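You operate a simulated robot arm through the tools that you are given. There is no shell and no other tool.

Carry out the task below with a simulated robot arm. There is one attempt and no reset: what you move stays moved.

## Task
Strip the yellow and blue rings off the shim post.
Fine: open the red stack latch first and shut it last; the rings go in the row with the white one. Where these are worked on the way, their far stop is far enough and under half their travel is too little: red stack latch.
Where things are to end (x, y in the base frame): yellow steel-faced ring within 60 mm of [160, 560]; blue steel-faced ring within 60 mm of [340, 560].

Only the result counts: the job must be done as asked and must still hold three seconds after the hand-in. Knocking over, shifting, dropping, spilling or breaking anything else fails it.

## Robot
A 7-joint arm with a two-finger parallel gripper, fixed in place. Base frame: the origin is on the floor under the middle of its stand, x ahead of it, y to its left, z up; the work surface is at about z = 860. Readings come in mm, degrees, newtons and seconds.
It reaches about 1247 mm from its shoulder. Its first joint turns from -132.0 to 132.0 degrees. Payload 3.91 kg.
Tool frame: the origin (TCP) lies between the finger pads and is the grasp point; the fingertips stand 30 mm ahead of it; z points along the fingers, y is the line along which they close. Largest opening 110 mm; finger width 20, thickness 10; the body of the gripper, 48 by 112 mm, starts 55 mm behind the TCP.
Orientation is told as [roll, pitch, yaw] about the base's x, y, z axes, in that order, counted from this pose: with the fingers straight down and closing along the base's y, the tool's x points along the base's -x, its y along +y and its z along -z.

## Interface
- The arm moves only by the tool step_arm. Its argument "steps" is a list of rows, each a list of 7 numbers: the shift along the tool's x, y, z in units of 25 mm (1.0 is 25 mm), then the turn, a rotation vector about the tool's x, y, z in units of 5 degrees (1.0 is 5 degrees), then the gripper command, from -1 (fully open) to 1 (shut), values between in proportion. In form: [[tx, ty, tz, wx, wy, wz, grip], ...]. A call has 1 to 20 rows; each row shifts and turns the commanded pose from where the row before left it, along the tool's axes as they then stand. A call with a number of a shift or a turn outside -1 to 1 is refused whole. Each row takes 0.2 s and may step no farther than 50 mm and 8.6 degrees from the row before; otherwise, or with a gripper value out of range, the whole call is refused. A pose out of reach is approached as far as the arm can. The call stops where the force on the tool passes 40 N (or 10 N more than at its start, if that is more) or the arm is blocked; 0.2 s more then pass. Each finger travels about 108 mm/s and halts on what it meets, pressing with about 42 N; the grip force reading is that of the motor and also rises with nothing between the fingers. The clock runs only during rows and for 0.2 s after the last one: add rows that do not move to give the fingers time. The reply holds the time, the measured pose of the TCP, the force on the tool along the base axes, the opening and the grip force, in the units named above and with some noise, with the torque about the TCP (base axes, N m) and any sound that the robot's microphone picked up.
- Cameras (640 x 400 px; columns grow to the right, rows downward): "scene" is fixed at [394.4, 499.6, 1512.9]; the picture's right is [0.71, 0.70, 0.00], its down [0.62, -0.63, -0.46] and it looks along [-0.32, 0.33, -0.89] (base axes); focal length 271 px, centre (320, 200). "wrist" rides on the gripper at [72, 17, -103] in the tool frame; the picture's right is [-0.23, 0.97, 0.00], its down [-0.76, -0.18, -0.62] and it looks along [-0.61, -0.14, 0.78] (tool axes); focal length 222 px, centre (320, 200). There is no depth. A picture from a camera that has moved, and an enlarged one, comes with that camera's place and axes in the base frame and with its lens. The place of the scene camera against the robot may be out by one fixed shift of up to 18 mm in any direction.
- grab_frame(camera): a new picture of that camera. No time passes.
- inspect(camera, box): a new picture of the part [left, top, right, bottom] of that camera's present view, enlarged. No time passes.
- job_done(): hands the job in; it is judged then, once.

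Nothing tells you positions but the pictures and the camera data. Unless the task says otherwise, let go and move clear before handing in.

The tools are called after "Emit:" as a command line: name --pt "numbers of a row" for each row, then --argument value for the rest, lists and objects as JSON in quotes. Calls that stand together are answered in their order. step_arm: Moves the arm, as the interface text tells. Its arguments: {"type":"object","properties":{"steps":{"type":"array","items":{"type":"array","items":{"type":"number"}}}},"required":["steps"]} The other tools are called the same way: grab_frame (camera) takes a picture; inspect (camera, box) takes an enlarged picture of a part of a camera's view; job_done () hands the job in.

At the start:

```text
time_s: 0.0
tcp_pos: [137.5, 711.1, 1171.8]
tool_rot: [0.0, 0.0, 0.1]
contact_force: [-0.4, 0.2, 0.3]
wrist_torque: [0.01, 0.01, -0.02]
width: 109.8
grasp_force: 0.0
```

scene: 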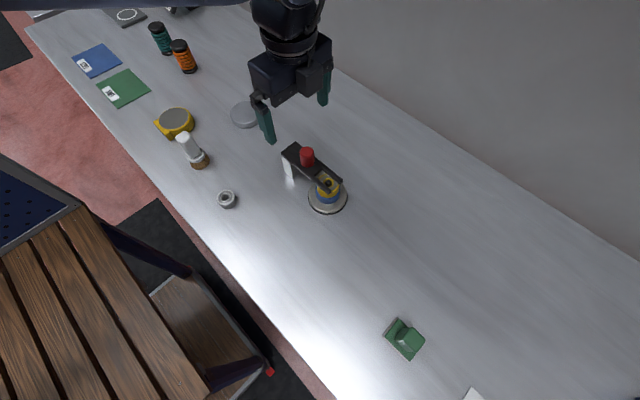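
wrist: 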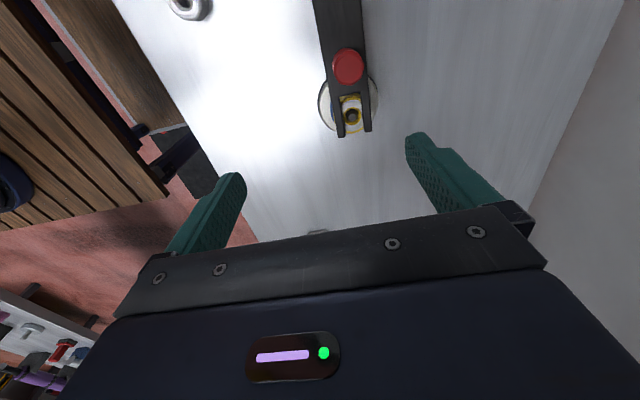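

I see a post on a base with yellow and blue rings, held under a black forked bar with a red knob (the latch), and a small white/grey ring on the table to its left. I'll look closer before moving.

Emit:
inspect --camera "scene" --box '[260, 120, 380, 230]'

Emit:
inspect --camera "wrist" --box '[270, 0, 430, 150]'

Emit:
inspect --camera "scene" --box '[140, 90, 280, 220]'

```text
3.64 times, centred on (320, 175) of scene
camera zoom: at [394.4, 499.6, 1512.9], right [0.71, 0.7, 0.0], down [0.62, -0.63, -0.46], along [-0.32, 0.33, -0.89], focal length 985 px, centre (320, 291)
```

zoom: 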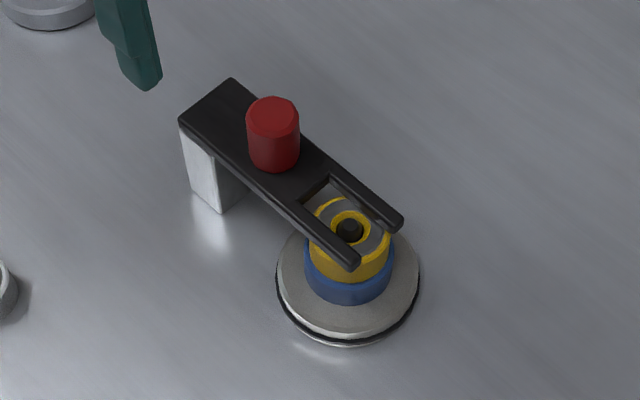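

```text
2.67 times, centred on (350, 75) of wrist
camera zoom: at [64.9, 729.0, 1275.0], right [0.23, 0.97, 0.0], down [0.76, -0.18, 0.62], along [0.61, -0.14, -0.78], focal length 592 px, centre (240, 533)
```

zoom: 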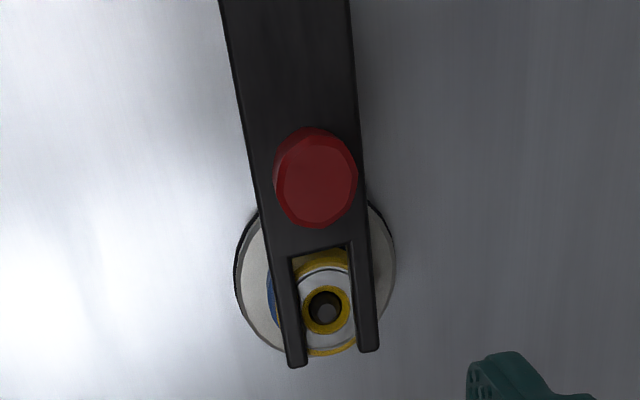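

```text
3.08 times, centred on (210, 155) of scene
camera zoom: at [394.4, 499.6, 1512.9], right [0.71, 0.7, 0.0], down [0.62, -0.63, -0.46], along [-0.32, 0.33, -0.89], focal length 833 px, centre (658, 338)
```

zoom: 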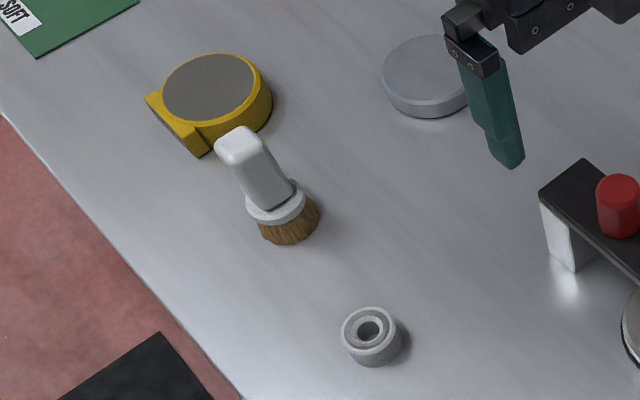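

The post stands near (176, 750) with yellow over blue, trapped under the latch fork. The white ring is at about (-15, 563). I'll move the wrist camera back to see the whole latch and how it is hinged.

Emit:
step_arm --pt "0.8 0.4 0.2 0 0 0 -1" --pt "0.8 0.4 0.2 0 0 0 -1" --pt "0.8 0.4 0.2 0 0 0 -1" --pt "0.8 0.4 0.2 0 0 0 -1" --pt "0.8 0.4 0.2 0 0 0 -1" --pt "0.8 0 0.2 0 0 0 -1"

Emit:
grab_frame --camera "wrist"

Emit:
grab_frame --camera "scene"

```text
time_s: 1.4
tcp_pos: [18.1, 761.1, 1141.0]
tool_rot: [0.0, 0.1, -0.1]
contact_force: [1.2, -0.2, 0.1]
wrist_torque: [-0.01, 0.04, 0.0]
width: 109.8
grasp_force: 0.0
```

```text
taken
camera wrist: at [-55.1, 779.6, 1244.7], right [0.23, 0.97, 0.0], down [0.76, -0.18, 0.62], along [0.61, -0.14, -0.78], focal length 222 px, centre (320, 200)
```

wrist: 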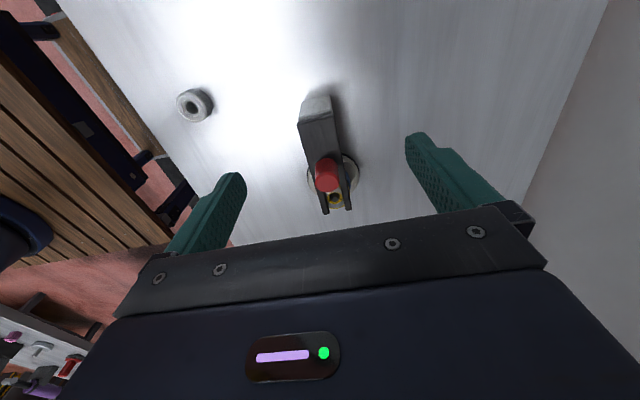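

```text
taken
```

scene: 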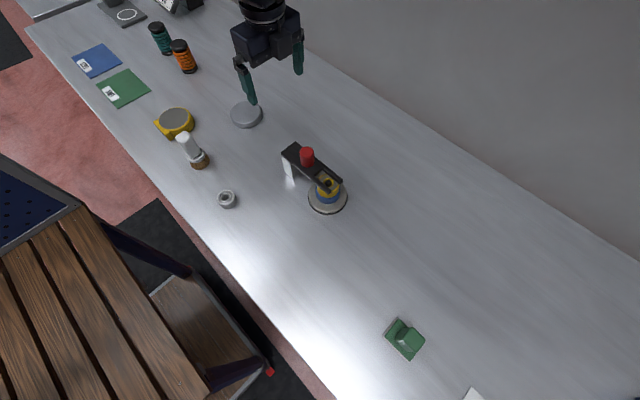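

Emit:
inspect --camera "wrist" --box '[250, 75, 410, 225]'

Emit:
inspect --camera "wrist" --box '[160, 70, 240, 140]'

Emit:
inspect --camera "scene" --box '[270, 135, 360, 220]'

```text
2.67 times, centred on (330, 150) of wrist
camera zoom: at [-55.1, 779.6, 1244.7], right [0.23, 0.97, 0.0], down [0.76, -0.18, 0.62], along [0.61, -0.14, -0.78], focal length 592 px, centre (293, 333)
```

zoom: 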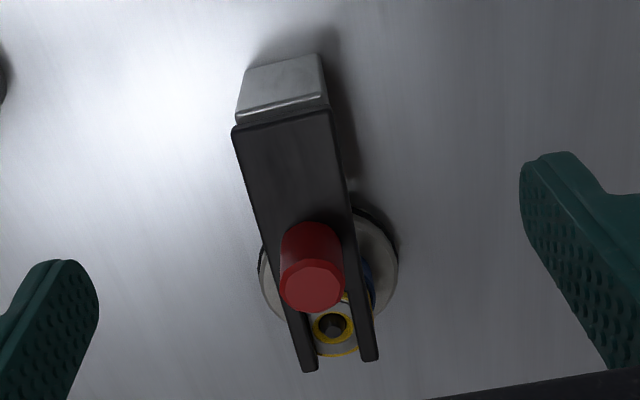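

```text
5.71 times, centred on (200, 105) of wrist
camera zoom: at [-55.1, 779.6, 1244.7], right [0.23, 0.97, 0.0], down [0.76, -0.18, 0.62], along [0.61, -0.14, -0.78], focal length 1269 px, centre (1006, 743)
```

zoom: 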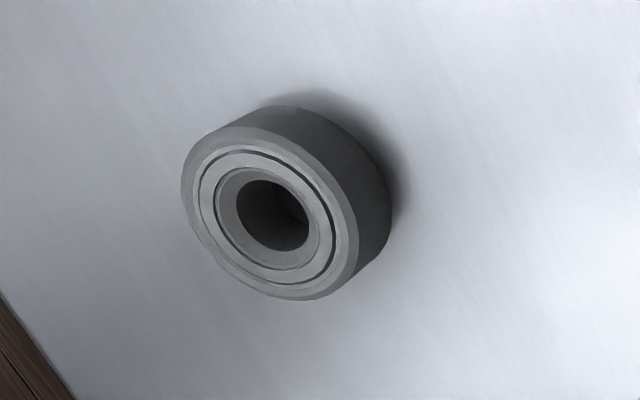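

```text
4.71 times, centred on (315, 178) of scene
camera zoom: at [394.4, 499.6, 1512.9], right [0.71, 0.7, 0.0], down [0.62, -0.63, -0.46], along [-0.32, 0.33, -0.89], focal length 1274 px, centre (344, 306)
```

zoom: 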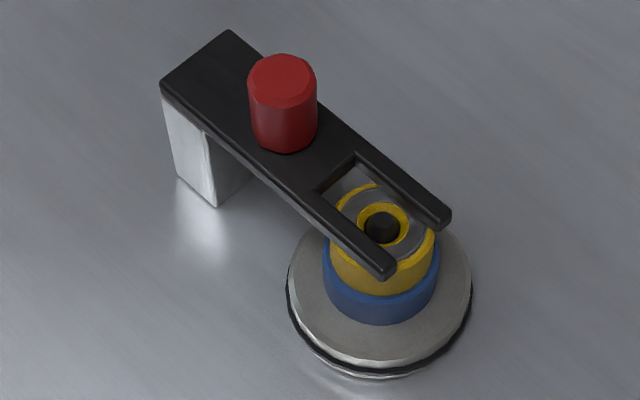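

The latch bar runs along x from about x=43 to 204 at z≈953, with the knob at (113, 752) reaching z≈996 and the post centre at (182, 752). I'll turn the hand 90° and look from the front side to judge heights and how the latch moves.

Emit:
step_arm --pt "0 0 0 0 0 -1 -1" --pt "0 0 0 0 0 -1 -1" --pt "0 0 0 0 0 -1 -1" --pt "0 0 0 0 0 -1 -1" --pt "0 0 0 0 0 -1 -1" --pt "0 0 0 0 0 -1 -1" --pt "0 0 0 0 0 -1 -1" --pt "0 0 0 0 0 -1 -1" --pt "0 0 0 0 0 -1 -1" --pt "0 0 0 0 0 -1 -1" --pt "0 0 0 0 0 -1 -1" --pt "0 0 0 0 0 -1 -1" --pt "0 0 0 0 0 -1 -1" --pt "0 0 0 0 0 -1 -1" --pt "0 0 0 0 0 -1 -1" --pt "0 0 0 0 0 -1 -1" --pt "0 0 0 0 0 -1 -1" --pt "0 0 0 0 0 -1 -1"

Emit:
step_arm --pt "0.807 -0.627 0.5 0 0 0 -1" --pt "0.807 -0.627 0.5 0 0 0 -1" --pt "0.807 -0.627 0.5 0 0 0 -1" --pt "0.807 -0.627 0.5 0 0 0 -1" --pt "0.807 -0.627 0.5 0 0 0 -1" --pt "0.807 -0.627 0.5 0 0 0 -1"

Emit:
grab_frame --camera "wrist"

```text
time_s: 5.2
tcp_pos: [19.1, 761.1, 1141.9]
tool_rot: [0.1, 0.0, 90.0]
contact_force: [-0.2, -0.2, -0.4]
wrist_torque: [-0.01, 0.03, -0.01]
width: 110.4
grasp_force: 0.0
```

```text
time_s: 6.6
tcp_pos: [113.0, 639.4, 1066.5]
tool_rot: [-0.1, -0.2, 90.0]
contact_force: [0.2, -0.5, -0.5]
wrist_torque: [-0.03, 0.02, 0.0]
width: 110.2
grasp_force: 0.0
```

```text
taken
camera wrist: at [94.9, 568.4, 1170.5], right [-0.97, 0.23, 0.0], down [0.18, 0.76, 0.62], along [0.14, 0.61, -0.78], focal length 222 px, centre (320, 200)
```

wrist: 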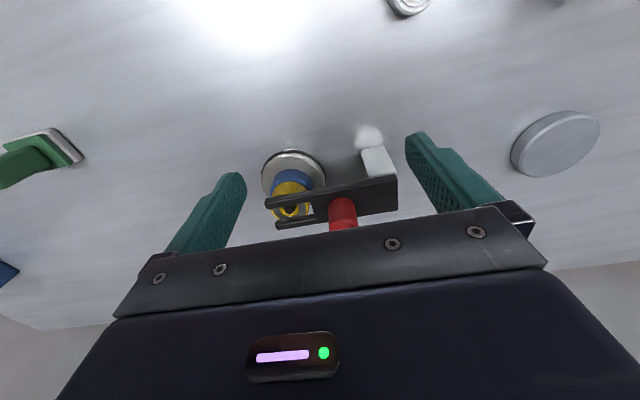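

The stack and latch are visible from the front. I'll tilt the hand to look more horizontally and lower.

Emit:
step_arm --pt "0.5 0 0 0 -1 0 -1" --pt "0.5 0 0 0 -1 0 -1" --pt "0.5 0 0 0 -1 0 -1" --pt "0.5 0 0 0 -1 0 -1" --pt "0.5 0 0 0 -1 0 -1" --pt "0.5 0 0 0 -1 0 -1"

Emit:
grab_frame --camera "wrist"

Emit:
inspect --camera "wrist" --box '[240, 80, 420, 240]'

```text
time_s: 8.0
tcp_pos: [110.4, 567.6, 1050.6]
tool_rot: [0.1, -30.1, 90.0]
contact_force: [0.5, 0.8, -0.4]
wrist_torque: [-0.01, 0.08, -0.04]
width: 110.2
grasp_force: 0.1
```

```text
taken
camera wrist: at [94.1, 454.0, 1104.0], right [-0.97, 0.2, 0.11], down [0.18, 0.35, 0.92], along [0.14, 0.92, -0.37], focal length 222 px, centre (320, 200)
```

wrist: 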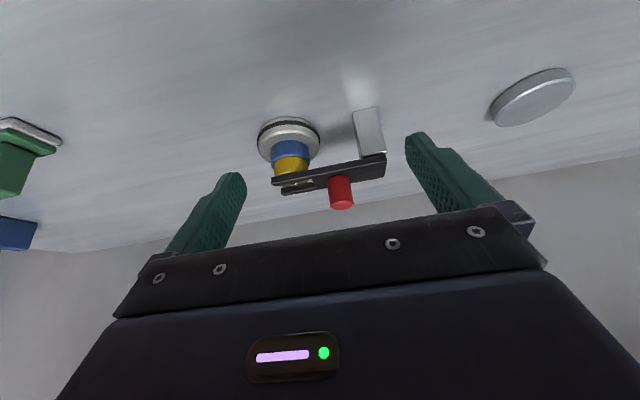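

```text
2.50 times, centred on (330, 160) of wrist
camera zoom: at [94.1, 454.0, 1104.0], right [-0.97, 0.2, 0.11], down [0.18, 0.35, 0.92], along [0.14, 0.92, -0.37], focal length 555 px, centre (295, 300)
```

zoom: 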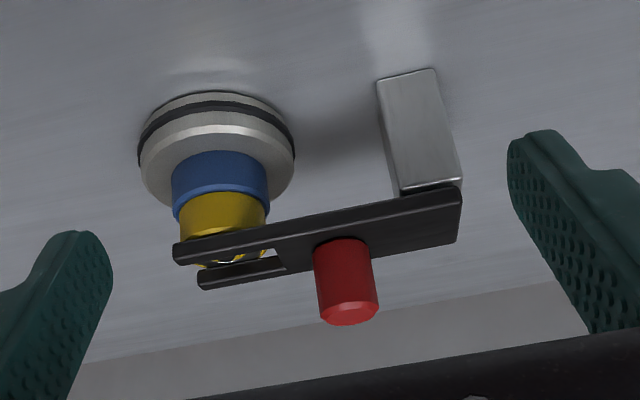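

Heights from this view: base disc top ≈ 890, blue ≈ 892–919, yellow ≈ 919–947, latch bar ≈ 947–959, knob up to ≈ 996. I'll level the hand, turn back to yaw 0 and go over the knob.

Emit:
step_arm --pt "0 0 0 0 1 0 -1" --pt "0 0 0 0 1 0 -1" --pt "0 0 0 0 1 0 -1" --pt "0 0 0 0 1 0 -1" --pt "0 0 0 0 1 0 -1" --pt "0 0 0 0 1 0 -1" --pt "0 0 -1 0 0 0 -1" --pt "0 0 -1 0 0 0 -1"

Emit:
step_arm --pt "0 0 0 0 0 1 -1" --pt "0 0 0 0 0 1 -1" --pt "0 0 0 0 0 1 -1" --pt "0 0 0 0 0 1 -1" --pt "0 0 0 0 0 1 -1" --pt "0 0 0 0 0 1 -1" --pt "0 0 0 0 0 1 -1" --pt "0 0 0 0 0 1 -1" --pt "0 0 0 0 0 1 -1" --pt "0 0 0 0 0 1 -1" --pt "0 0 0 0 0 1 -1" --pt "0 0 0 0 0 1 -1" --pt "0 0 0 0 0 1 -1" --pt "0 0 0 0 0 1 -1" --pt "0 0 0 0 0 1 -1" --pt "0 0 0 0 0 1 -1" --pt "0 0 0 0 0 1 -1" --pt "0 0 0 0 0 1 -1"

Emit:
step_arm --pt "0 1 0 0 0 0 -1" --pt "0 1 0 0 0 0 -1" --pt "0 1 0 0 0 0 -1" --pt "0 1 0 0 0 0 -1" --pt "0 1 0 0 0 0 -1" --pt "0 1 0 0 0 0 -1" --pt "0 1 0 0 0 0 -1" --pt "0 0.36 0 0 0 0 -1"

Emit:
grab_frame --camera "wrist"

```text
time_s: 9.8
tcp_pos: [113.1, 569.1, 1099.0]
tool_rot: [-0.1, 0.0, 90.1]
contact_force: [0.1, -0.4, -0.3]
wrist_torque: [-0.01, 0.02, -0.01]
width: 110.0
grasp_force: 0.0
```

```text
time_s: 13.6
tcp_pos: [112.5, 567.2, 1100.8]
tool_rot: [0.0, 0.1, -0.2]
contact_force: [-0.1, 0.8, 0.0]
wrist_torque: [0.01, -0.01, -0.04]
width: 110.0
grasp_force: 0.0
```

```text
time_s: 15.4
tcp_pos: [113.5, 751.3, 1102.4]
tool_rot: [0.0, -0.1, 0.0]
contact_force: [0.0, -0.2, 0.6]
wrist_torque: [0.0, 0.0, 0.02]
width: 110.0
grasp_force: 0.1
```

```text
taken
camera wrist: at [40.0, 769.0, 1205.2], right [0.23, 0.97, 0.0], down [0.76, -0.18, 0.62], along [0.61, -0.14, -0.78], focal length 222 px, centre (320, 200)
```

wrist: 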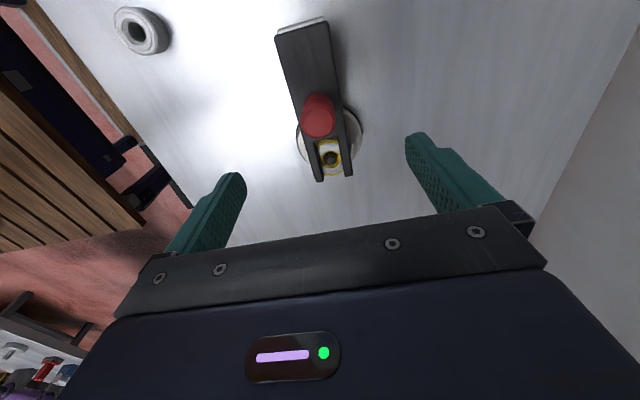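

The knob is confirmed at about (113, 751). I'll descend over it with open fingers and close gently on it.

Emit:
step_arm --pt "0 0 1 0 0 0 -1" --pt "0 0 1 0 0 0 -1" --pt "0 0 1 0 0 0 -1" --pt "0 0 0.7 0 0 0 -1" --pt "0 0 0.5 0 0 0 -1"

Emit:
grab_frame --camera "wrist"

Emit:
inspect --camera "scene" --box '[250, 110, 380, 220]'

```text
time_s: 16.6
tcp_pos: [111.2, 749.9, 996.3]
tool_rot: [0.0, 0.1, -0.1]
contact_force: [0.2, -0.4, 0.5]
wrist_torque: [0.02, -0.04, 0.01]
width: 110.0
grasp_force: 0.1
```

```text
taken
camera wrist: at [39.1, 768.7, 1099.4], right [0.23, 0.97, 0.0], down [0.76, -0.18, 0.62], along [0.61, -0.14, -0.78], focal length 222 px, centre (320, 200)
```

wrist: 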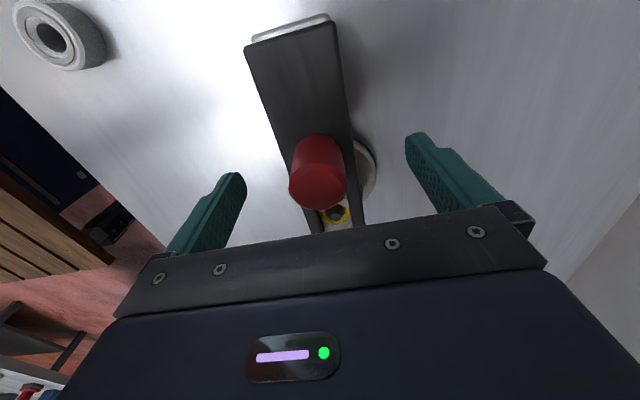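

```text
3.64 times, centred on (315, 165) of scene
camera zoom: at [394.4, 499.6, 1512.9], right [0.71, 0.7, 0.0], down [0.62, -0.63, -0.46], along [-0.32, 0.33, -0.89], focal length 985 px, centre (338, 327)
```

zoom: 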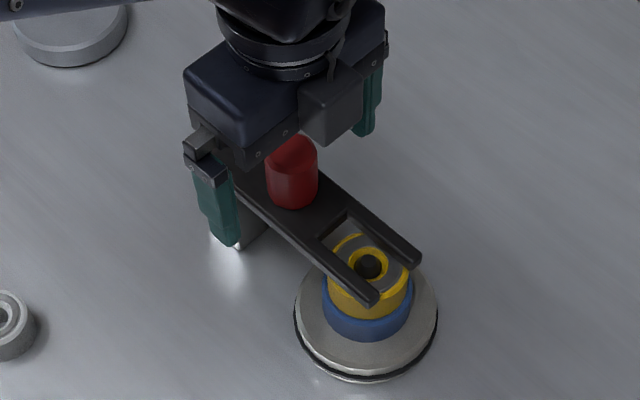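

The knob sits between the fingers. I'll close on it.

Emit:
step_arm --pt "0 0 0 0 0 0 0.3" --pt "0 0 0 0 0 0 0.3" --pt "0 0 0 0 0 0 0.5" --pt "0 0 0 0 0 0 1" --pt "0 0 0 0 0 0 1"

Emit:
grab_frame --camera "wrist"

```text
time_s: 17.8
tcp_pos: [111.1, 750.3, 995.9]
tool_rot: [0.0, 0.1, 0.0]
contact_force: [1.0, -27.9, -2.3]
wrist_torque: [0.28, -0.15, -0.01]
width: 33.3
grasp_force: 44.7
```

```text
taken
camera wrist: at [39.1, 767.8, 1099.4], right [0.23, 0.97, 0.0], down [0.76, -0.18, 0.62], along [0.61, -0.14, -0.78], focal length 222 px, centre (320, 200)
```

wrist: 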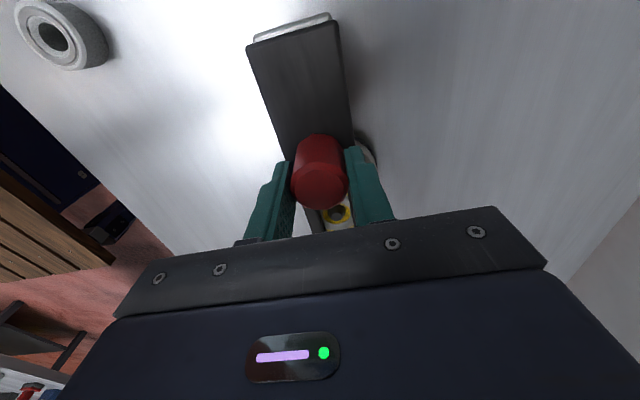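

The grip is on (width 33), with a 28 N sideways load suggesting the hand is about 1 mm off centre. I'll nudge +y to relieve it and feel the stiffness.

Emit:
step_arm --pt "0 0.05 0 0 0 0 1"

```text
time_s: 18.2
tcp_pos: [111.3, 749.9, 997.6]
tool_rot: [-0.2, 0.0, 0.0]
contact_force: [1.2, -17.0, 9.3]
wrist_torque: [0.3, 0.35, 0.07]
width: 33.3
grasp_force: 44.5
stopped in row 1: the force on the tool passed its limit at 44 N (the readings are from after the stop); the commanded pose is now the measured one
```

Moving +y raised the force, so the latch is stiff that way. I'll try small nudges toward -y.

Emit:
step_arm --pt "0 -0.04 0 0 0 0 1"

```text
time_s: 18.6
tcp_pos: [111.5, 749.2, 996.1]
tool_rot: [-0.1, 0.0, -0.1]
contact_force: [-0.7, -9.7, 8.7]
wrist_torque: [0.55, 0.38, -0.03]
width: 33.2
grasp_force: 45.3
```

The sideways force is falling. Continue in small -y steps.

Emit:
step_arm --pt "0 -0.04 0 0 0 0 1"

Emit:
step_arm --pt "0 -0.04 0 0 0 0 1"

```text
time_s: 19.0
tcp_pos: [110.8, 749.7, 996.0]
tool_rot: [-0.1, -0.1, 0.0]
contact_force: [-3.1, 5.3, 5.8]
wrist_torque: [0.85, 0.21, -0.02]
width: 33.3
grasp_force: 44.9
```

```text
time_s: 19.4
tcp_pos: [111.8, 749.7, 997.0]
tool_rot: [0.0, 0.0, 0.0]
contact_force: [-3.8, 31.2, 8.9]
wrist_torque: [-0.2, 0.32, 0.03]
width: 33.5
grasp_force: 45.2
```

It's stiff in both y directions, so it does not swing freely that way. I'll re-centre and try pulling along -x (away from the post).

Emit:
step_arm --pt "0 0.05 0 0 0 0 1"

Emit:
step_arm --pt "0.1 0 0 0 0 0 1"

```text
time_s: 19.8
tcp_pos: [112.0, 750.0, 995.0]
tool_rot: [-0.1, 0.0, 0.0]
contact_force: [-2.7, 21.2, 14.1]
wrist_torque: [1.07, 0.55, 0.02]
width: 33.3
grasp_force: 45.3
```

```text
time_s: 20.2
tcp_pos: [112.2, 751.4, 995.5]
tool_rot: [-0.1, -0.2, -0.2]
contact_force: [13.7, 23.9, 15.3]
wrist_torque: [0.98, 0.18, 0.12]
width: 33.3
grasp_force: 44.7
```

Emit:
step_arm --pt "0 0.04 0.02 0 0 0 1"

Emit:
step_arm --pt "0.1 0 0 0 0 0 1"

```text
time_s: 20.6
tcp_pos: [111.2, 751.2, 996.9]
tool_rot: [-0.1, -0.1, -0.1]
contact_force: [22.7, 10.6, 27.1]
wrist_torque: [0.84, 0.22, -0.07]
width: 33.3
grasp_force: 45.1
```

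```text
time_s: 21.0
tcp_pos: [110.5, 750.3, 994.1]
tool_rot: [-0.2, -0.2, -0.1]
contact_force: [35.0, 8.1, 19.6]
wrist_torque: [0.87, -0.51, -0.04]
width: 33.6
grasp_force: 44.7
```

It's stiff along -x too (35 N, no motion). I'll relieve that load and test lifting.

Emit:
step_arm --pt "-0.1 0.0 -0.04 0 0 0 1" --pt "-0.08 0.02 -0.02 0 0 0 1"

Emit:
step_arm --pt "0 0 -0.06 0 0 0 1"

```text
time_s: 21.6
tcp_pos: [110.2, 750.8, 994.2]
tool_rot: [-0.5, 0.2, 0.0]
contact_force: [11.9, 5.0, -4.9]
wrist_torque: [1.12, -1.22, -0.17]
width: 33.4
grasp_force: 44.9
```

```text
time_s: 22.0
tcp_pos: [109.3, 748.7, 994.9]
tool_rot: [-0.3, 0.1, 0.1]
contact_force: [-1.1, -0.5, -24.1]
wrist_torque: [0.91, -1.14, -0.14]
width: 33.7
grasp_force: 45.1
```

Lifting is stiff too. I'll relieve the load, then test twisting the knob.

Emit:
step_arm --pt "0 0 0.05 0 0 0 1"

Emit:
step_arm --pt "0 0 0 0 0 0.6 1"

Emit:
grab_frame --camera "wrist"

```text
time_s: 22.4
tcp_pos: [109.0, 750.4, 995.4]
tool_rot: [-0.4, 0.1, 0.0]
contact_force: [-11.0, -11.0, -25.1]
wrist_torque: [0.76, -0.72, -0.13]
width: 33.7
grasp_force: 45.0
```

```text
time_s: 22.8
tcp_pos: [109.2, 749.3, 996.3]
tool_rot: [-0.4, 0.0, -3.0]
contact_force: [-15.7, -21.8, -17.4]
wrist_torque: [0.7, -0.11, 0.18]
width: 33.5
grasp_force: 44.9
```

```text
taken
camera wrist: at [38.2, 771.9, 1099.9], right [0.28, 0.96, -0.01], down [0.75, -0.21, 0.62], along [0.6, -0.18, -0.78], focal length 222 px, centre (320, 200)
```

wrist: 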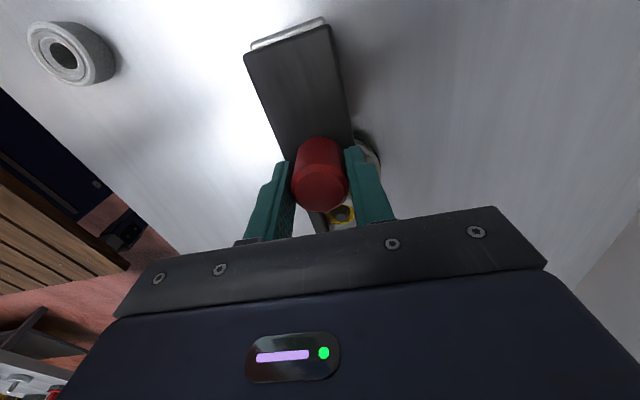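

Emit:
step_arm --pt "0 0 0 0 0 0 1" --pt "0 0 0 0 0 0 1" --pt "0 0 0 0 0 0 1"

Emit:
step_arm --pt "0 0 0 0 0 0 1" --pt "0 0 0 0 0 0 1" --pt "0 0 0 0 0 0 1"

```text
time_s: 23.7
tcp_pos: [110.1, 750.6, 996.3]
tool_rot: [-0.3, 0.1, -3.0]
contact_force: [-2.4, -7.5, 2.7]
wrist_torque: [0.74, 0.36, -0.1]
width: 33.5
grasp_force: 45.0
stopped in row 3: the force on the tool passed its limit at 43 N (the readings are from after the stop); the commanded pose is now the measured one
```

```text
time_s: 24.5
tcp_pos: [110.7, 750.7, 994.7]
tool_rot: [-0.3, 0.0, -2.9]
contact_force: [-4.6, -11.1, 3.2]
wrist_torque: [0.69, 0.54, 0.01]
width: 33.2
grasp_force: 44.3
```

The controller seems to wind up slowly, so forces lag. I'll undo the twist and then push steadily along -x to see whether the bar slides.

Emit:
step_arm --pt "0 0 0 0 0 -0.6 1"

Emit:
step_arm --pt "0.15 0 0 0 0 0 1" --pt "0.15 0 0 0 0 0 1" --pt "0.15 0 0 0 0 0 1" --pt "0.15 0 0 0 0 0 1"

Emit:
grab_frame --camera "wrist"

```text
time_s: 24.9
tcp_pos: [111.2, 750.4, 995.6]
tool_rot: [-0.3, 0.1, -0.1]
contact_force: [-2.9, -7.2, -1.5]
wrist_torque: [0.74, 0.21, -0.57]
width: 33.7
grasp_force: 44.4
```

```text
time_s: 25.9
tcp_pos: [98.2, 749.7, 998.0]
tool_rot: [-0.2, -0.1, 0.0]
contact_force: [5.6, -8.1, 2.8]
wrist_torque: [0.58, 0.03, 0.09]
width: 33.6
grasp_force: 45.0
stopped in row 4: the force on the tool passed its limit at 58 N (the readings are from after the stop); the commanded pose is now the measured one
```

```text
taken
camera wrist: at [25.7, 768.0, 1101.5], right [0.23, 0.97, 0.0], down [0.76, -0.18, 0.63], along [0.61, -0.14, -0.78], focal length 222 px, centre (320, 200)
```

wrist: 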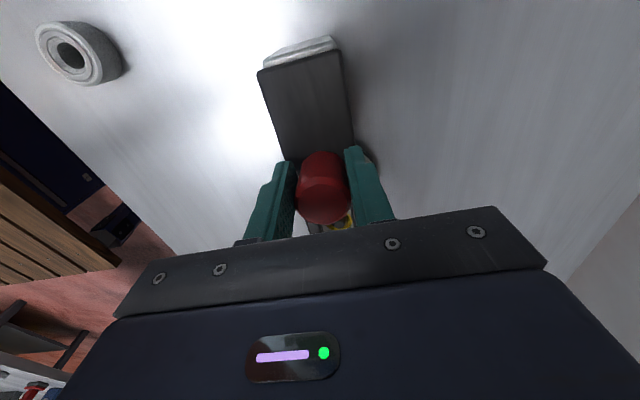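

The bar stayed put and the grip slid along the knob, so it isn't a free slide along -x. I'll reopen a little, re-centre on the knob and test a sideways swing more firmly.

Emit:
step_arm --pt "0 0 0 0 0 0 0.1" --pt "0 0 0 0 0 0 0.1" --pt "-0.5 0.04 0 0 0 0 0.1" --pt "0 0 0 0 0 0 0.1"

Emit:
grab_frame --camera "wrist"

Emit:
inspect --camera "scene" --box '[250, 110, 380, 220]'

```text
time_s: 26.9
tcp_pos: [110.8, 752.4, 998.5]
tool_rot: [-0.3, -0.1, 0.0]
contact_force: [-0.1, -0.6, -0.3]
wrist_torque: [0.02, 0.02, -0.02]
width: 49.5
grasp_force: 0.0
```

```text
taken
camera wrist: at [37.5, 769.6, 1101.7], right [0.23, 0.97, 0.0], down [0.76, -0.18, 0.62], along [0.61, -0.14, -0.78], focal length 222 px, centre (320, 200)
```

wrist: 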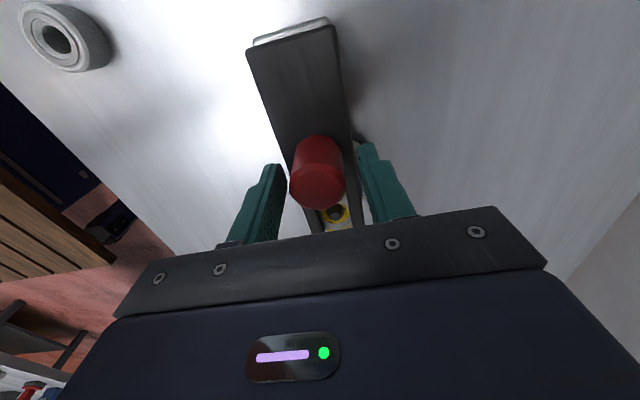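

```text
3.64 times, centred on (315, 165) of scene
camera zoom: at [394.4, 499.6, 1512.9], right [0.71, 0.7, 0.0], down [0.62, -0.63, -0.46], along [-0.32, 0.33, -0.89], focal length 985 px, centre (338, 327)
```

zoom: 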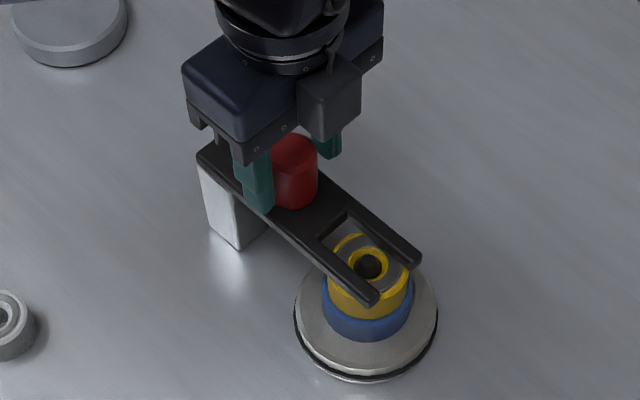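

The latch has not shifted. Now I'll push toward -y with the +y finger against the knob, watching for motion.

Emit:
step_arm --pt "0 -0.15 0 0 0 0 0.1" --pt "0 -0.15 0 0 0 0 0.1" --pt "0 -0.1 0 0 0 0 0.1" --pt "0 -0.1 0 0 0 0 0.1" --pt "0 -0.1 0 0 0 0 0.1" --pt "0 -0.1 0 0 0 0 0.1"

Emit:
inspect --camera "scene" --box '[250, 110, 380, 220]'

```text
time_s: 28.4
tcp_pos: [110.4, 736.0, 997.1]
tool_rot: [-0.1, 0.0, -0.2]
contact_force: [4.4, 26.7, -2.6]
wrist_torque: [0.41, -0.16, -0.14]
width: 63.2
grasp_force: 13.0
```

```text
3.64 times, centred on (315, 165) of scene
camera zoom: at [394.4, 499.6, 1512.9], right [0.71, 0.7, 0.0], down [0.62, -0.63, -0.46], along [-0.32, 0.33, -0.89], focal length 985 px, centre (338, 327)
```

zoom: 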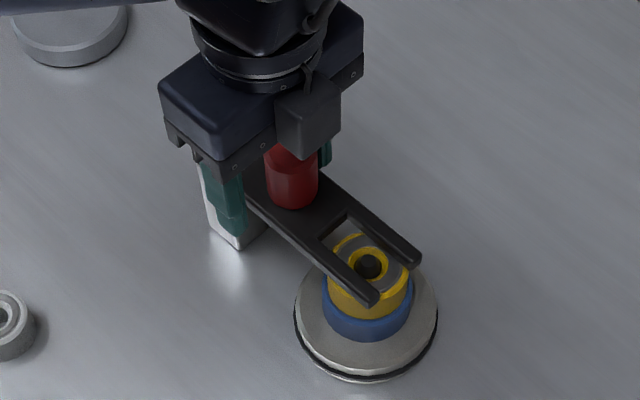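

The fingers just gave way (gripper opened to 63) and the latch stayed. I'll back off, re-centre, and look closely at the hinge region for clues.

Emit:
step_arm --pt "0 0.2 0 0 0 0 -0.3" --pt "0 0.2 0 0 0 0 -0.6" --pt "0 0.2 -0.5 0 0 0 -1" --pt "0.5 0 -1 0 0 0 -1" --pt "1 0 -1 0 0 0 -1" --pt "1 0 0 0 0 0 -1"

Emit:
grab_frame --camera "wrist"

Emit:
inspect --camera "scene" --box '[275, 135, 355, 205]'

```text
time_s: 29.8
tcp_pos: [45.3, 749.4, 1061.8]
tool_rot: [-0.2, -0.1, 0.0]
contact_force: [0.2, 0.4, 0.5]
wrist_torque: [-0.01, 0.06, 0.01]
width: 109.9
grasp_force: 0.2
```

```text
taken
camera wrist: at [-26.9, 767.5, 1164.8], right [0.23, 0.97, 0.0], down [0.76, -0.18, 0.62], along [0.61, -0.14, -0.78], focal length 222 px, centre (320, 200)
```

wrist: 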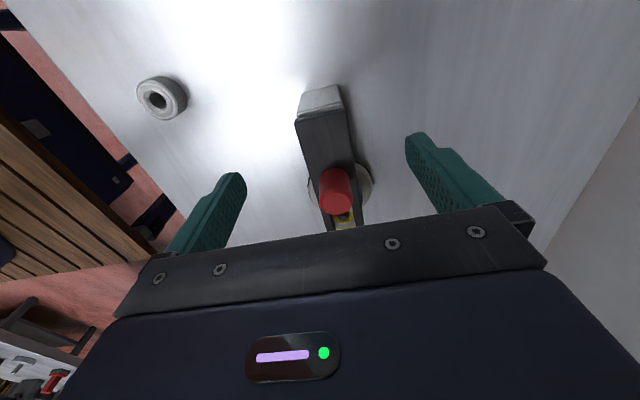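

```text
5.71 times, centred on (315, 170) of scene
camera zoom: at [394.4, 499.6, 1512.9], right [0.71, 0.7, 0.0], down [0.62, -0.63, -0.46], along [-0.32, 0.33, -0.89], focal length 1548 px, centre (349, 371)
```

zoom: 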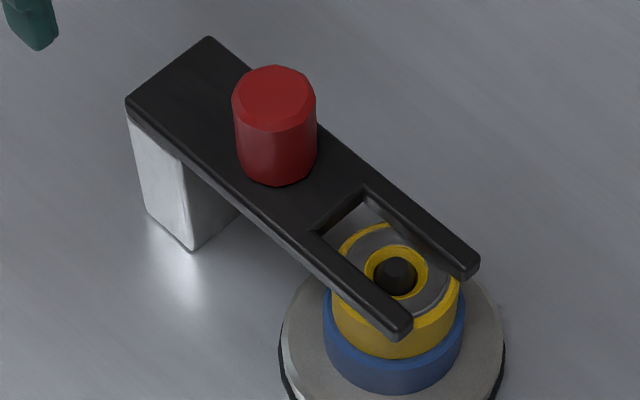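

The bar hasn't moved at all in the pictures so far. I'll re-grip the knob squarely and test lifting and -y with a longer, firmer pull each.

Emit:
step_arm --pt "-1 0 0 0 0 0 -1" --pt "-1 0 0 0 0 0 -1" --pt "-0.68 0.04 0 0 0 0 -1" --pt "0 0 1 0 0 0 -1" --pt "0 0 1 0 0 0 -1" --pt "0 0 0.7 0 0 0 -1" --pt "0 0 0 0 0 0 0.3" --pt "0 0 0 0 0 0 0.3"

Emit:
step_arm --pt "0 0 0 0 0 0 1" --pt "0 0 0 0 0 0 1"

```text
time_s: 31.6
tcp_pos: [114.5, 749.3, 993.2]
tool_rot: [-0.2, -0.1, -0.1]
contact_force: [0.4, -0.3, -0.5]
wrist_torque: [0.03, -0.01, 0.03]
width: 38.6
grasp_force: 0.0
```

```text
time_s: 32.1
tcp_pos: [114.4, 749.6, 993.1]
tool_rot: [0.0, -0.1, -0.1]
contact_force: [-0.7, 5.8, -2.7]
wrist_torque: [0.9, -0.04, -0.01]
width: 33.4
grasp_force: 44.7
```

Good square grip. Now lift steadily.

Emit:
step_arm --pt "0 0 -0.08 0 0 0 1" --pt "0 0 -0.08 0 0 0 1" --pt "0 0 -0.08 0 0 0 1" --pt "0 0 -0.08 0 0 0 1"

Emit:
grab_frame --camera "wrist"

Emit:
inspect --camera "scene" --box '[275, 135, 355, 205]'

```text
time_s: 33.1
tcp_pos: [114.3, 750.1, 999.4]
tool_rot: [-0.3, 0.0, 0.1]
contact_force: [-19.1, 14.1, -29.5]
wrist_torque: [0.83, -0.63, -0.02]
width: 33.8
grasp_force: 44.7
```

```text
taken
camera wrist: at [40.4, 767.9, 1102.5], right [0.23, 0.97, 0.0], down [0.76, -0.17, 0.62], along [0.61, -0.14, -0.78], focal length 222 px, centre (320, 200)
```

wrist: 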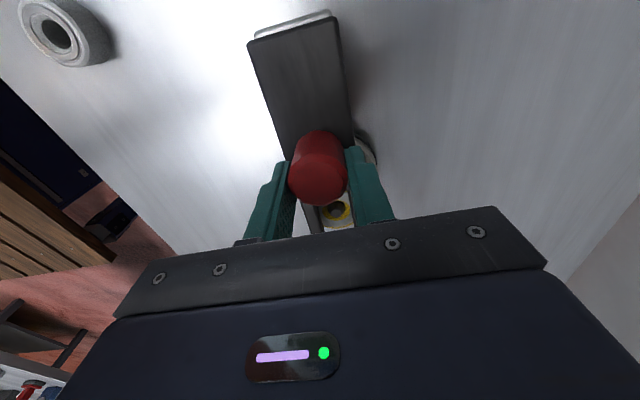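

```text
5.71 times, centred on (315, 170) of scene
camera zoom: at [394.4, 499.6, 1512.9], right [0.71, 0.7, 0.0], down [0.62, -0.63, -0.46], along [-0.32, 0.33, -0.89], focal length 1548 px, centre (349, 371)
```

zoom: 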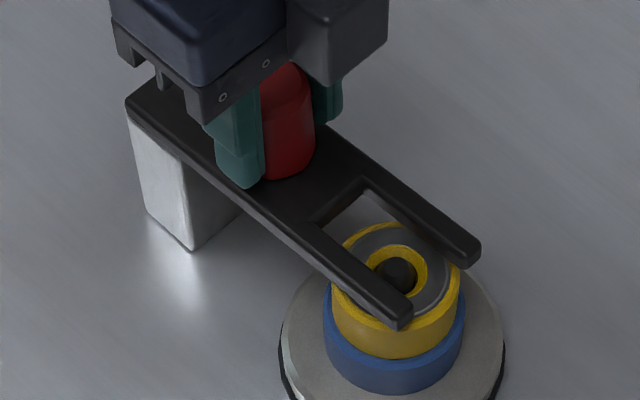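

The fork tips have risen: the latch is a flip-up hinge about the block, and it needs roughly 30 N at the knob. I'll follow the arc, pitching the hand as the knob swings up and back toward -x.

Emit:
step_arm --pt "0.1 0 -0.02 0 -0.5 0 1" --pt "0.08 0 -0.09 0 -0.5 0 1" --pt "0.08 0 -0.09 0 -0.5 0 1"

Emit:
inspect --camera "scene" --box '[275, 135, 355, 205]'

```text
time_s: 34.0
tcp_pos: [106.2, 750.0, 1007.4]
tool_rot: [-0.1, -7.5, 0.0]
contact_force: [-24.5, 0.9, -10.5]
wrist_torque: [0.77, 1.05, 0.23]
width: 33.3
grasp_force: 44.9
```

```text
5.71 times, centred on (315, 170) of scene
camera zoom: at [394.4, 499.6, 1512.9], right [0.71, 0.7, 0.0], down [0.62, -0.63, -0.46], along [-0.32, 0.33, -0.89], focal length 1548 px, centre (349, 371)
```

zoom: 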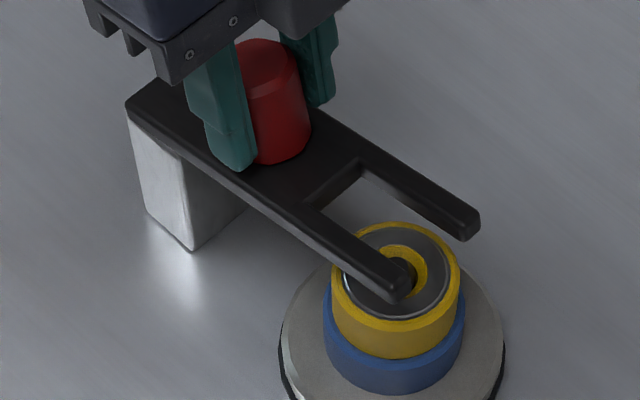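

It's flipping up well. The force says the knob wants more -x travel, so I'll add that and go on.

Emit:
step_arm --pt "0.12 0 -0.08 0 -0.5 0 1" --pt "0.1 0 -0.09 0 -0.5 0 1" --pt "0.1 0 -0.09 0 -0.5 0 1" --pt "0.1 0 -0.09 0 -0.5 0 1"

Emit:
inspect --camera "scene" --box '[265, 125, 355, 205]'

```text
time_s: 35.0
tcp_pos: [96.4, 750.0, 1013.9]
tool_rot: [-0.2, -17.7, -0.1]
contact_force: [-6.2, 0.4, 17.2]
wrist_torque: [0.62, 1.19, 0.15]
width: 33.2
grasp_force: 44.7
```

```text
5.00 times, centred on (310, 165) of scene
camera zoom: at [394.4, 499.6, 1512.9], right [0.71, 0.7, 0.0], down [0.62, -0.63, -0.46], along [-0.32, 0.33, -0.89], focal length 1354 px, centre (370, 375)
```

zoom: 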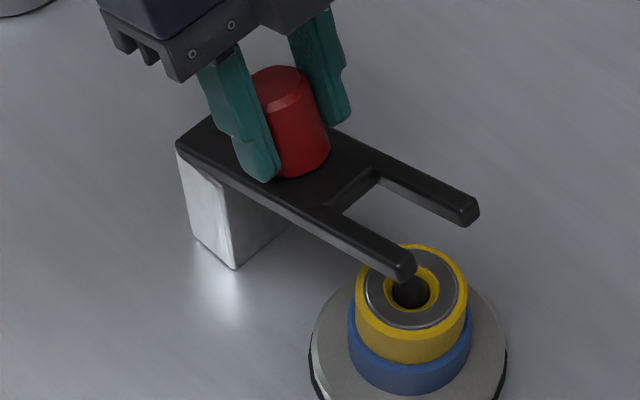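

The bar is at about 20° and follows the hand with low forces. Continuing the arc.

Emit:
step_arm --pt "0.09 0 -0.1 0 -0.5 0 1" --pt "0.09 0 -0.1 0 -0.5 0 1" --pt "0.09 0 -0.1 0 -0.5 0 1" --pt "0.09 0 -0.1 0 -0.5 0 1"

```text
time_s: 36.0
tcp_pos: [85.7, 748.9, 1018.9]
tool_rot: [-0.1, -27.8, -0.2]
contact_force: [14.7, 2.8, 25.6]
wrist_torque: [0.6, -0.29, 0.36]
width: 33.5
grasp_force: 45.6
```

Emit:
step_arm --pt "0.03 0 -0.11 0 -0.5 0 1" --pt "0.06 0 -0.11 0 -0.5 0 1" --pt "0.06 0 -0.11 0 -0.5 0 1" --pt "0.06 0 -0.11 0 -0.5 0 1"

Emit:
inspect --camera "scene" --box '[255, 105, 355, 205]'

```text
time_s: 37.0
tcp_pos: [73.9, 750.4, 1023.9]
tool_rot: [-0.3, -37.5, 0.1]
contact_force: [11.7, -1.8, 11.8]
wrist_torque: [0.61, -0.77, 0.57]
width: 33.4
grasp_force: 45.0
```

```text
4.00 times, centred on (305, 155) of scene
camera zoom: at [394.4, 499.6, 1512.9], right [0.71, 0.7, 0.0], down [0.62, -0.63, -0.46], along [-0.32, 0.33, -0.89], focal length 1083 px, centre (380, 380)
```

zoom: 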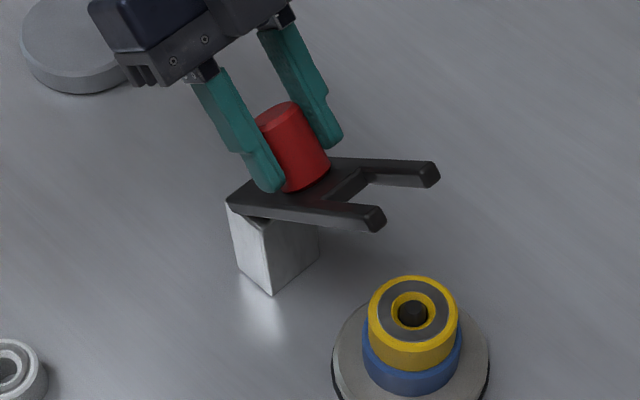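

The bar is around 45° and free of the rings. Continuing toward its far stop.

Emit:
step_arm --pt "0.05 0 -0.1 0 -0.5 0 1" --pt "0.07 0 -0.1 0 -0.5 0 1" --pt "0.07 0 -0.1 0 -0.5 0 1" --pt "0.07 0 -0.1 0 -0.5 0 1"

Emit:
step_arm --pt "0.07 0 -0.1 0 -0.5 0 1" --pt "0.07 0 -0.1 0 -0.5 0 1" --pt "0.07 0 -0.1 0 -0.5 0 1" --pt "0.07 0 -0.1 0 -0.5 0 1"

Emit:
grab_frame --camera "scene"

```text
time_s: 38.0
tcp_pos: [61.1, 749.9, 1025.4]
tool_rot: [-0.5, -47.5, 0.5]
contact_force: [-10.6, -7.8, -18.5]
wrist_torque: [0.46, 0.63, 0.91]
width: 33.3
grasp_force: 44.7
```

```text
time_s: 39.0
tcp_pos: [50.2, 749.0, 1026.9]
tool_rot: [-0.4, -57.6, 0.3]
contact_force: [-9.4, -9.2, -30.4]
wrist_torque: [0.35, 0.87, 0.54]
width: 33.6
grasp_force: 44.9
```

```text
taken
```

scene: 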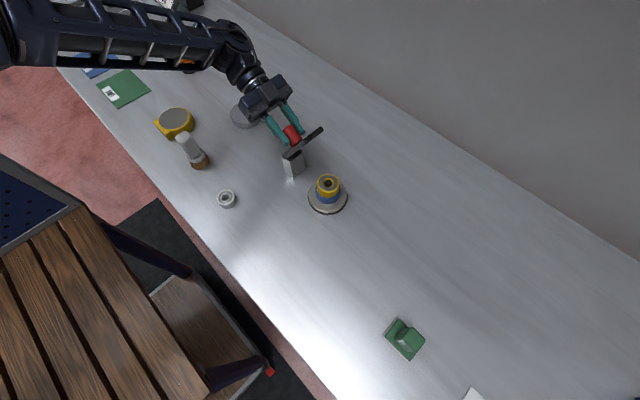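

Emit:
step_arm --pt "0.14 0 -0.09 0 -0.5 0 1" --pt "0.09 0 -0.1 0 -0.5 0 1" --pt "0.085 0 -0.1 0 -0.5 0 1" --pt "0.085 0 -0.1 0 -0.5 0 1"

Emit:
inspect --camera "scene" --box '[225, 65, 355, 215]'

```text
time_s: 40.0
tcp_pos: [36.7, 750.2, 1025.0]
tool_rot: [-0.1, -67.6, 0.3]
contact_force: [-11.1, -18.2, -5.8]
wrist_torque: [0.07, 0.9, 0.47]
width: 33.5
grasp_force: 44.5
```

```text
2.67 times, centred on (290, 140) of scene
camera zoom: at [394.4, 499.6, 1512.9], right [0.71, 0.7, 0.0], down [0.62, -0.63, -0.46], along [-0.32, 0.33, -0.89], focal length 722 px, centre (400, 360)
```

zoom: 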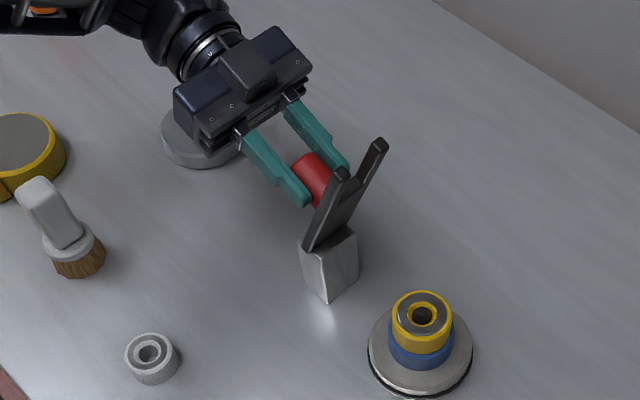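

The bar is near 70°. Continuing to the stop with a small -y relief.

Emit:
step_arm --pt "0.08 -0.03 -0.1 0 -0.5 0 1" --pt "0.08 0 -0.1 0 -0.5 0 1" --pt "0.08 0 -0.1 0 -0.5 0 1" --pt "0.08 0 -0.1 0 -0.5 0 1"

Emit:
inspect --camera "scene" --box '[225, 65, 355, 215]'

```text
time_s: 41.0
tcp_pos: [24.4, 749.9, 1021.1]
tool_rot: [-0.1, -77.6, 0.1]
contact_force: [-16.9, 19.6, 13.3]
wrist_torque: [0.24, 0.83, -0.42]
width: 33.4
grasp_force: 45.2
```

```text
2.67 times, centred on (290, 140) of scene
camera zoom: at [394.4, 499.6, 1512.9], right [0.71, 0.7, 0.0], down [0.62, -0.63, -0.46], along [-0.32, 0.33, -0.89], focal length 722 px, centre (400, 360)
```

zoom: 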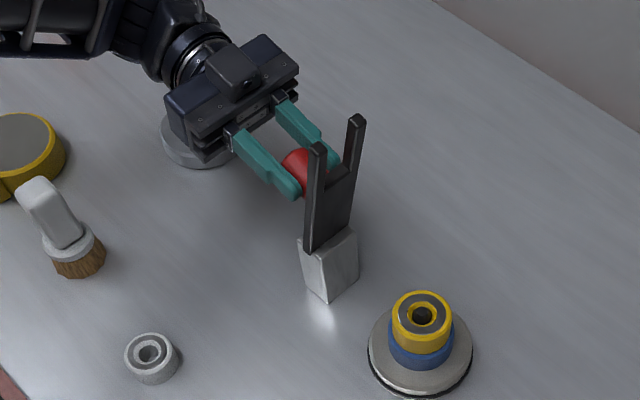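

Emit:
step_arm --pt "0.07 0.02 -0.11 0 -0.5 0 1" --pt "0.07 0 -0.11 0 -0.5 0 1" --pt "0.07 0 -0.11 0 -0.5 0 1" --pt "0.07 0 -0.11 0 -0.5 0 1"

Emit:
inspect --camera "scene" --box '[225, 65, 355, 215]'

```text
time_s: 42.0
tcp_pos: [17.5, 749.9, 1015.5]
tool_rot: [-3.5, -87.6, 3.2]
contact_force: [8.4, 0.2, -2.3]
wrist_torque: [-0.1, 1.25, 0.86]
width: 33.6
grasp_force: 44.8
stopped in row 4: the force on the tool passed its limit at 42 N (the readings are from after the stop); the commanded pose is now the measured one
```

```text
2.67 times, centred on (290, 140) of scene
camera zoom: at [394.4, 499.6, 1512.9], right [0.71, 0.7, 0.0], down [0.62, -0.63, -0.46], along [-0.32, 0.33, -0.89], focal length 722 px, centre (400, 360)
```

zoom: 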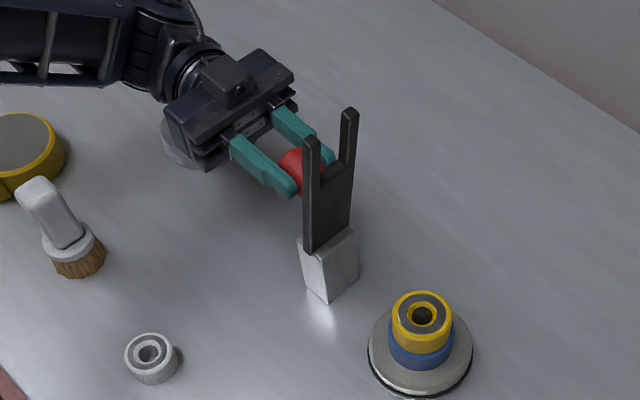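

It stopped at 42 N with the bar nearly upright, perhaps its far stop. I'll pull the knob a little farther back to check.

Emit:
step_arm --pt "0 0 -0.06 0 0 0 1" --pt "0 0 -0.06 0 0 0 1" --pt "0 0 -0.06 0 0 0 1" --pt "0 0 -0.06 0 0 0 1"

Emit:
inspect --camera "scene" --box '[225, 65, 355, 215]'

```text
time_s: 42.8
tcp_pos: [17.5, 750.2, 1016.1]
tool_rot: [-4.6, -87.7, 4.1]
contact_force: [7.6, -0.6, -0.8]
wrist_torque: [-0.03, 1.21, 0.93]
width: 33.3
grasp_force: 45.1
stopped in row 3: the force on the tool passed its limit at 40 N (the readings are from after the stop); the commanded pose is now the measured one
```

```text
2.67 times, centred on (290, 140) of scene
camera zoom: at [394.4, 499.6, 1512.9], right [0.71, 0.7, 0.0], down [0.62, -0.63, -0.46], along [-0.32, 0.33, -0.89], focal length 722 px, centre (400, 360)
```

zoom: 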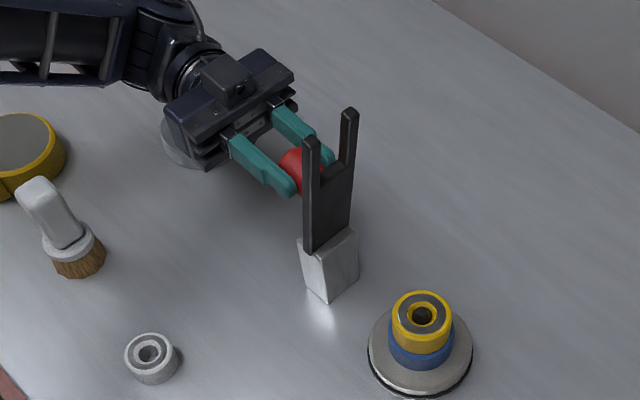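

The knob does not move further at 40 N, so this is the far stop. I'll release, check that it stays up, and back away along -x.

Emit:
step_arm --pt "0 0 0 0 0 0 0.2" --pt "0 0 0 0 0 0 0" --pt "0 0 0 0 0 0 -0.4"

Emit:
inspect --camera "scene" --box '[225, 65, 355, 215]'

```text
time_s: 43.6
tcp_pos: [15.2, 750.3, 1015.6]
tool_rot: [-4.5, -87.7, 3.9]
contact_force: [-0.8, 0.0, -0.6]
wrist_torque: [0.0, -0.01, -0.01]
width: 76.9
grasp_force: 0.0
```

```text
2.67 times, centred on (290, 140) of scene
camera zoom: at [394.4, 499.6, 1512.9], right [0.71, 0.7, 0.0], down [0.62, -0.63, -0.46], along [-0.32, 0.33, -0.89], focal length 722 px, centre (400, 360)
```

zoom: 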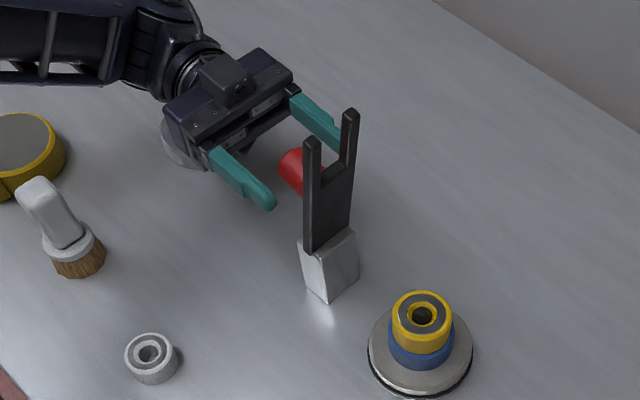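

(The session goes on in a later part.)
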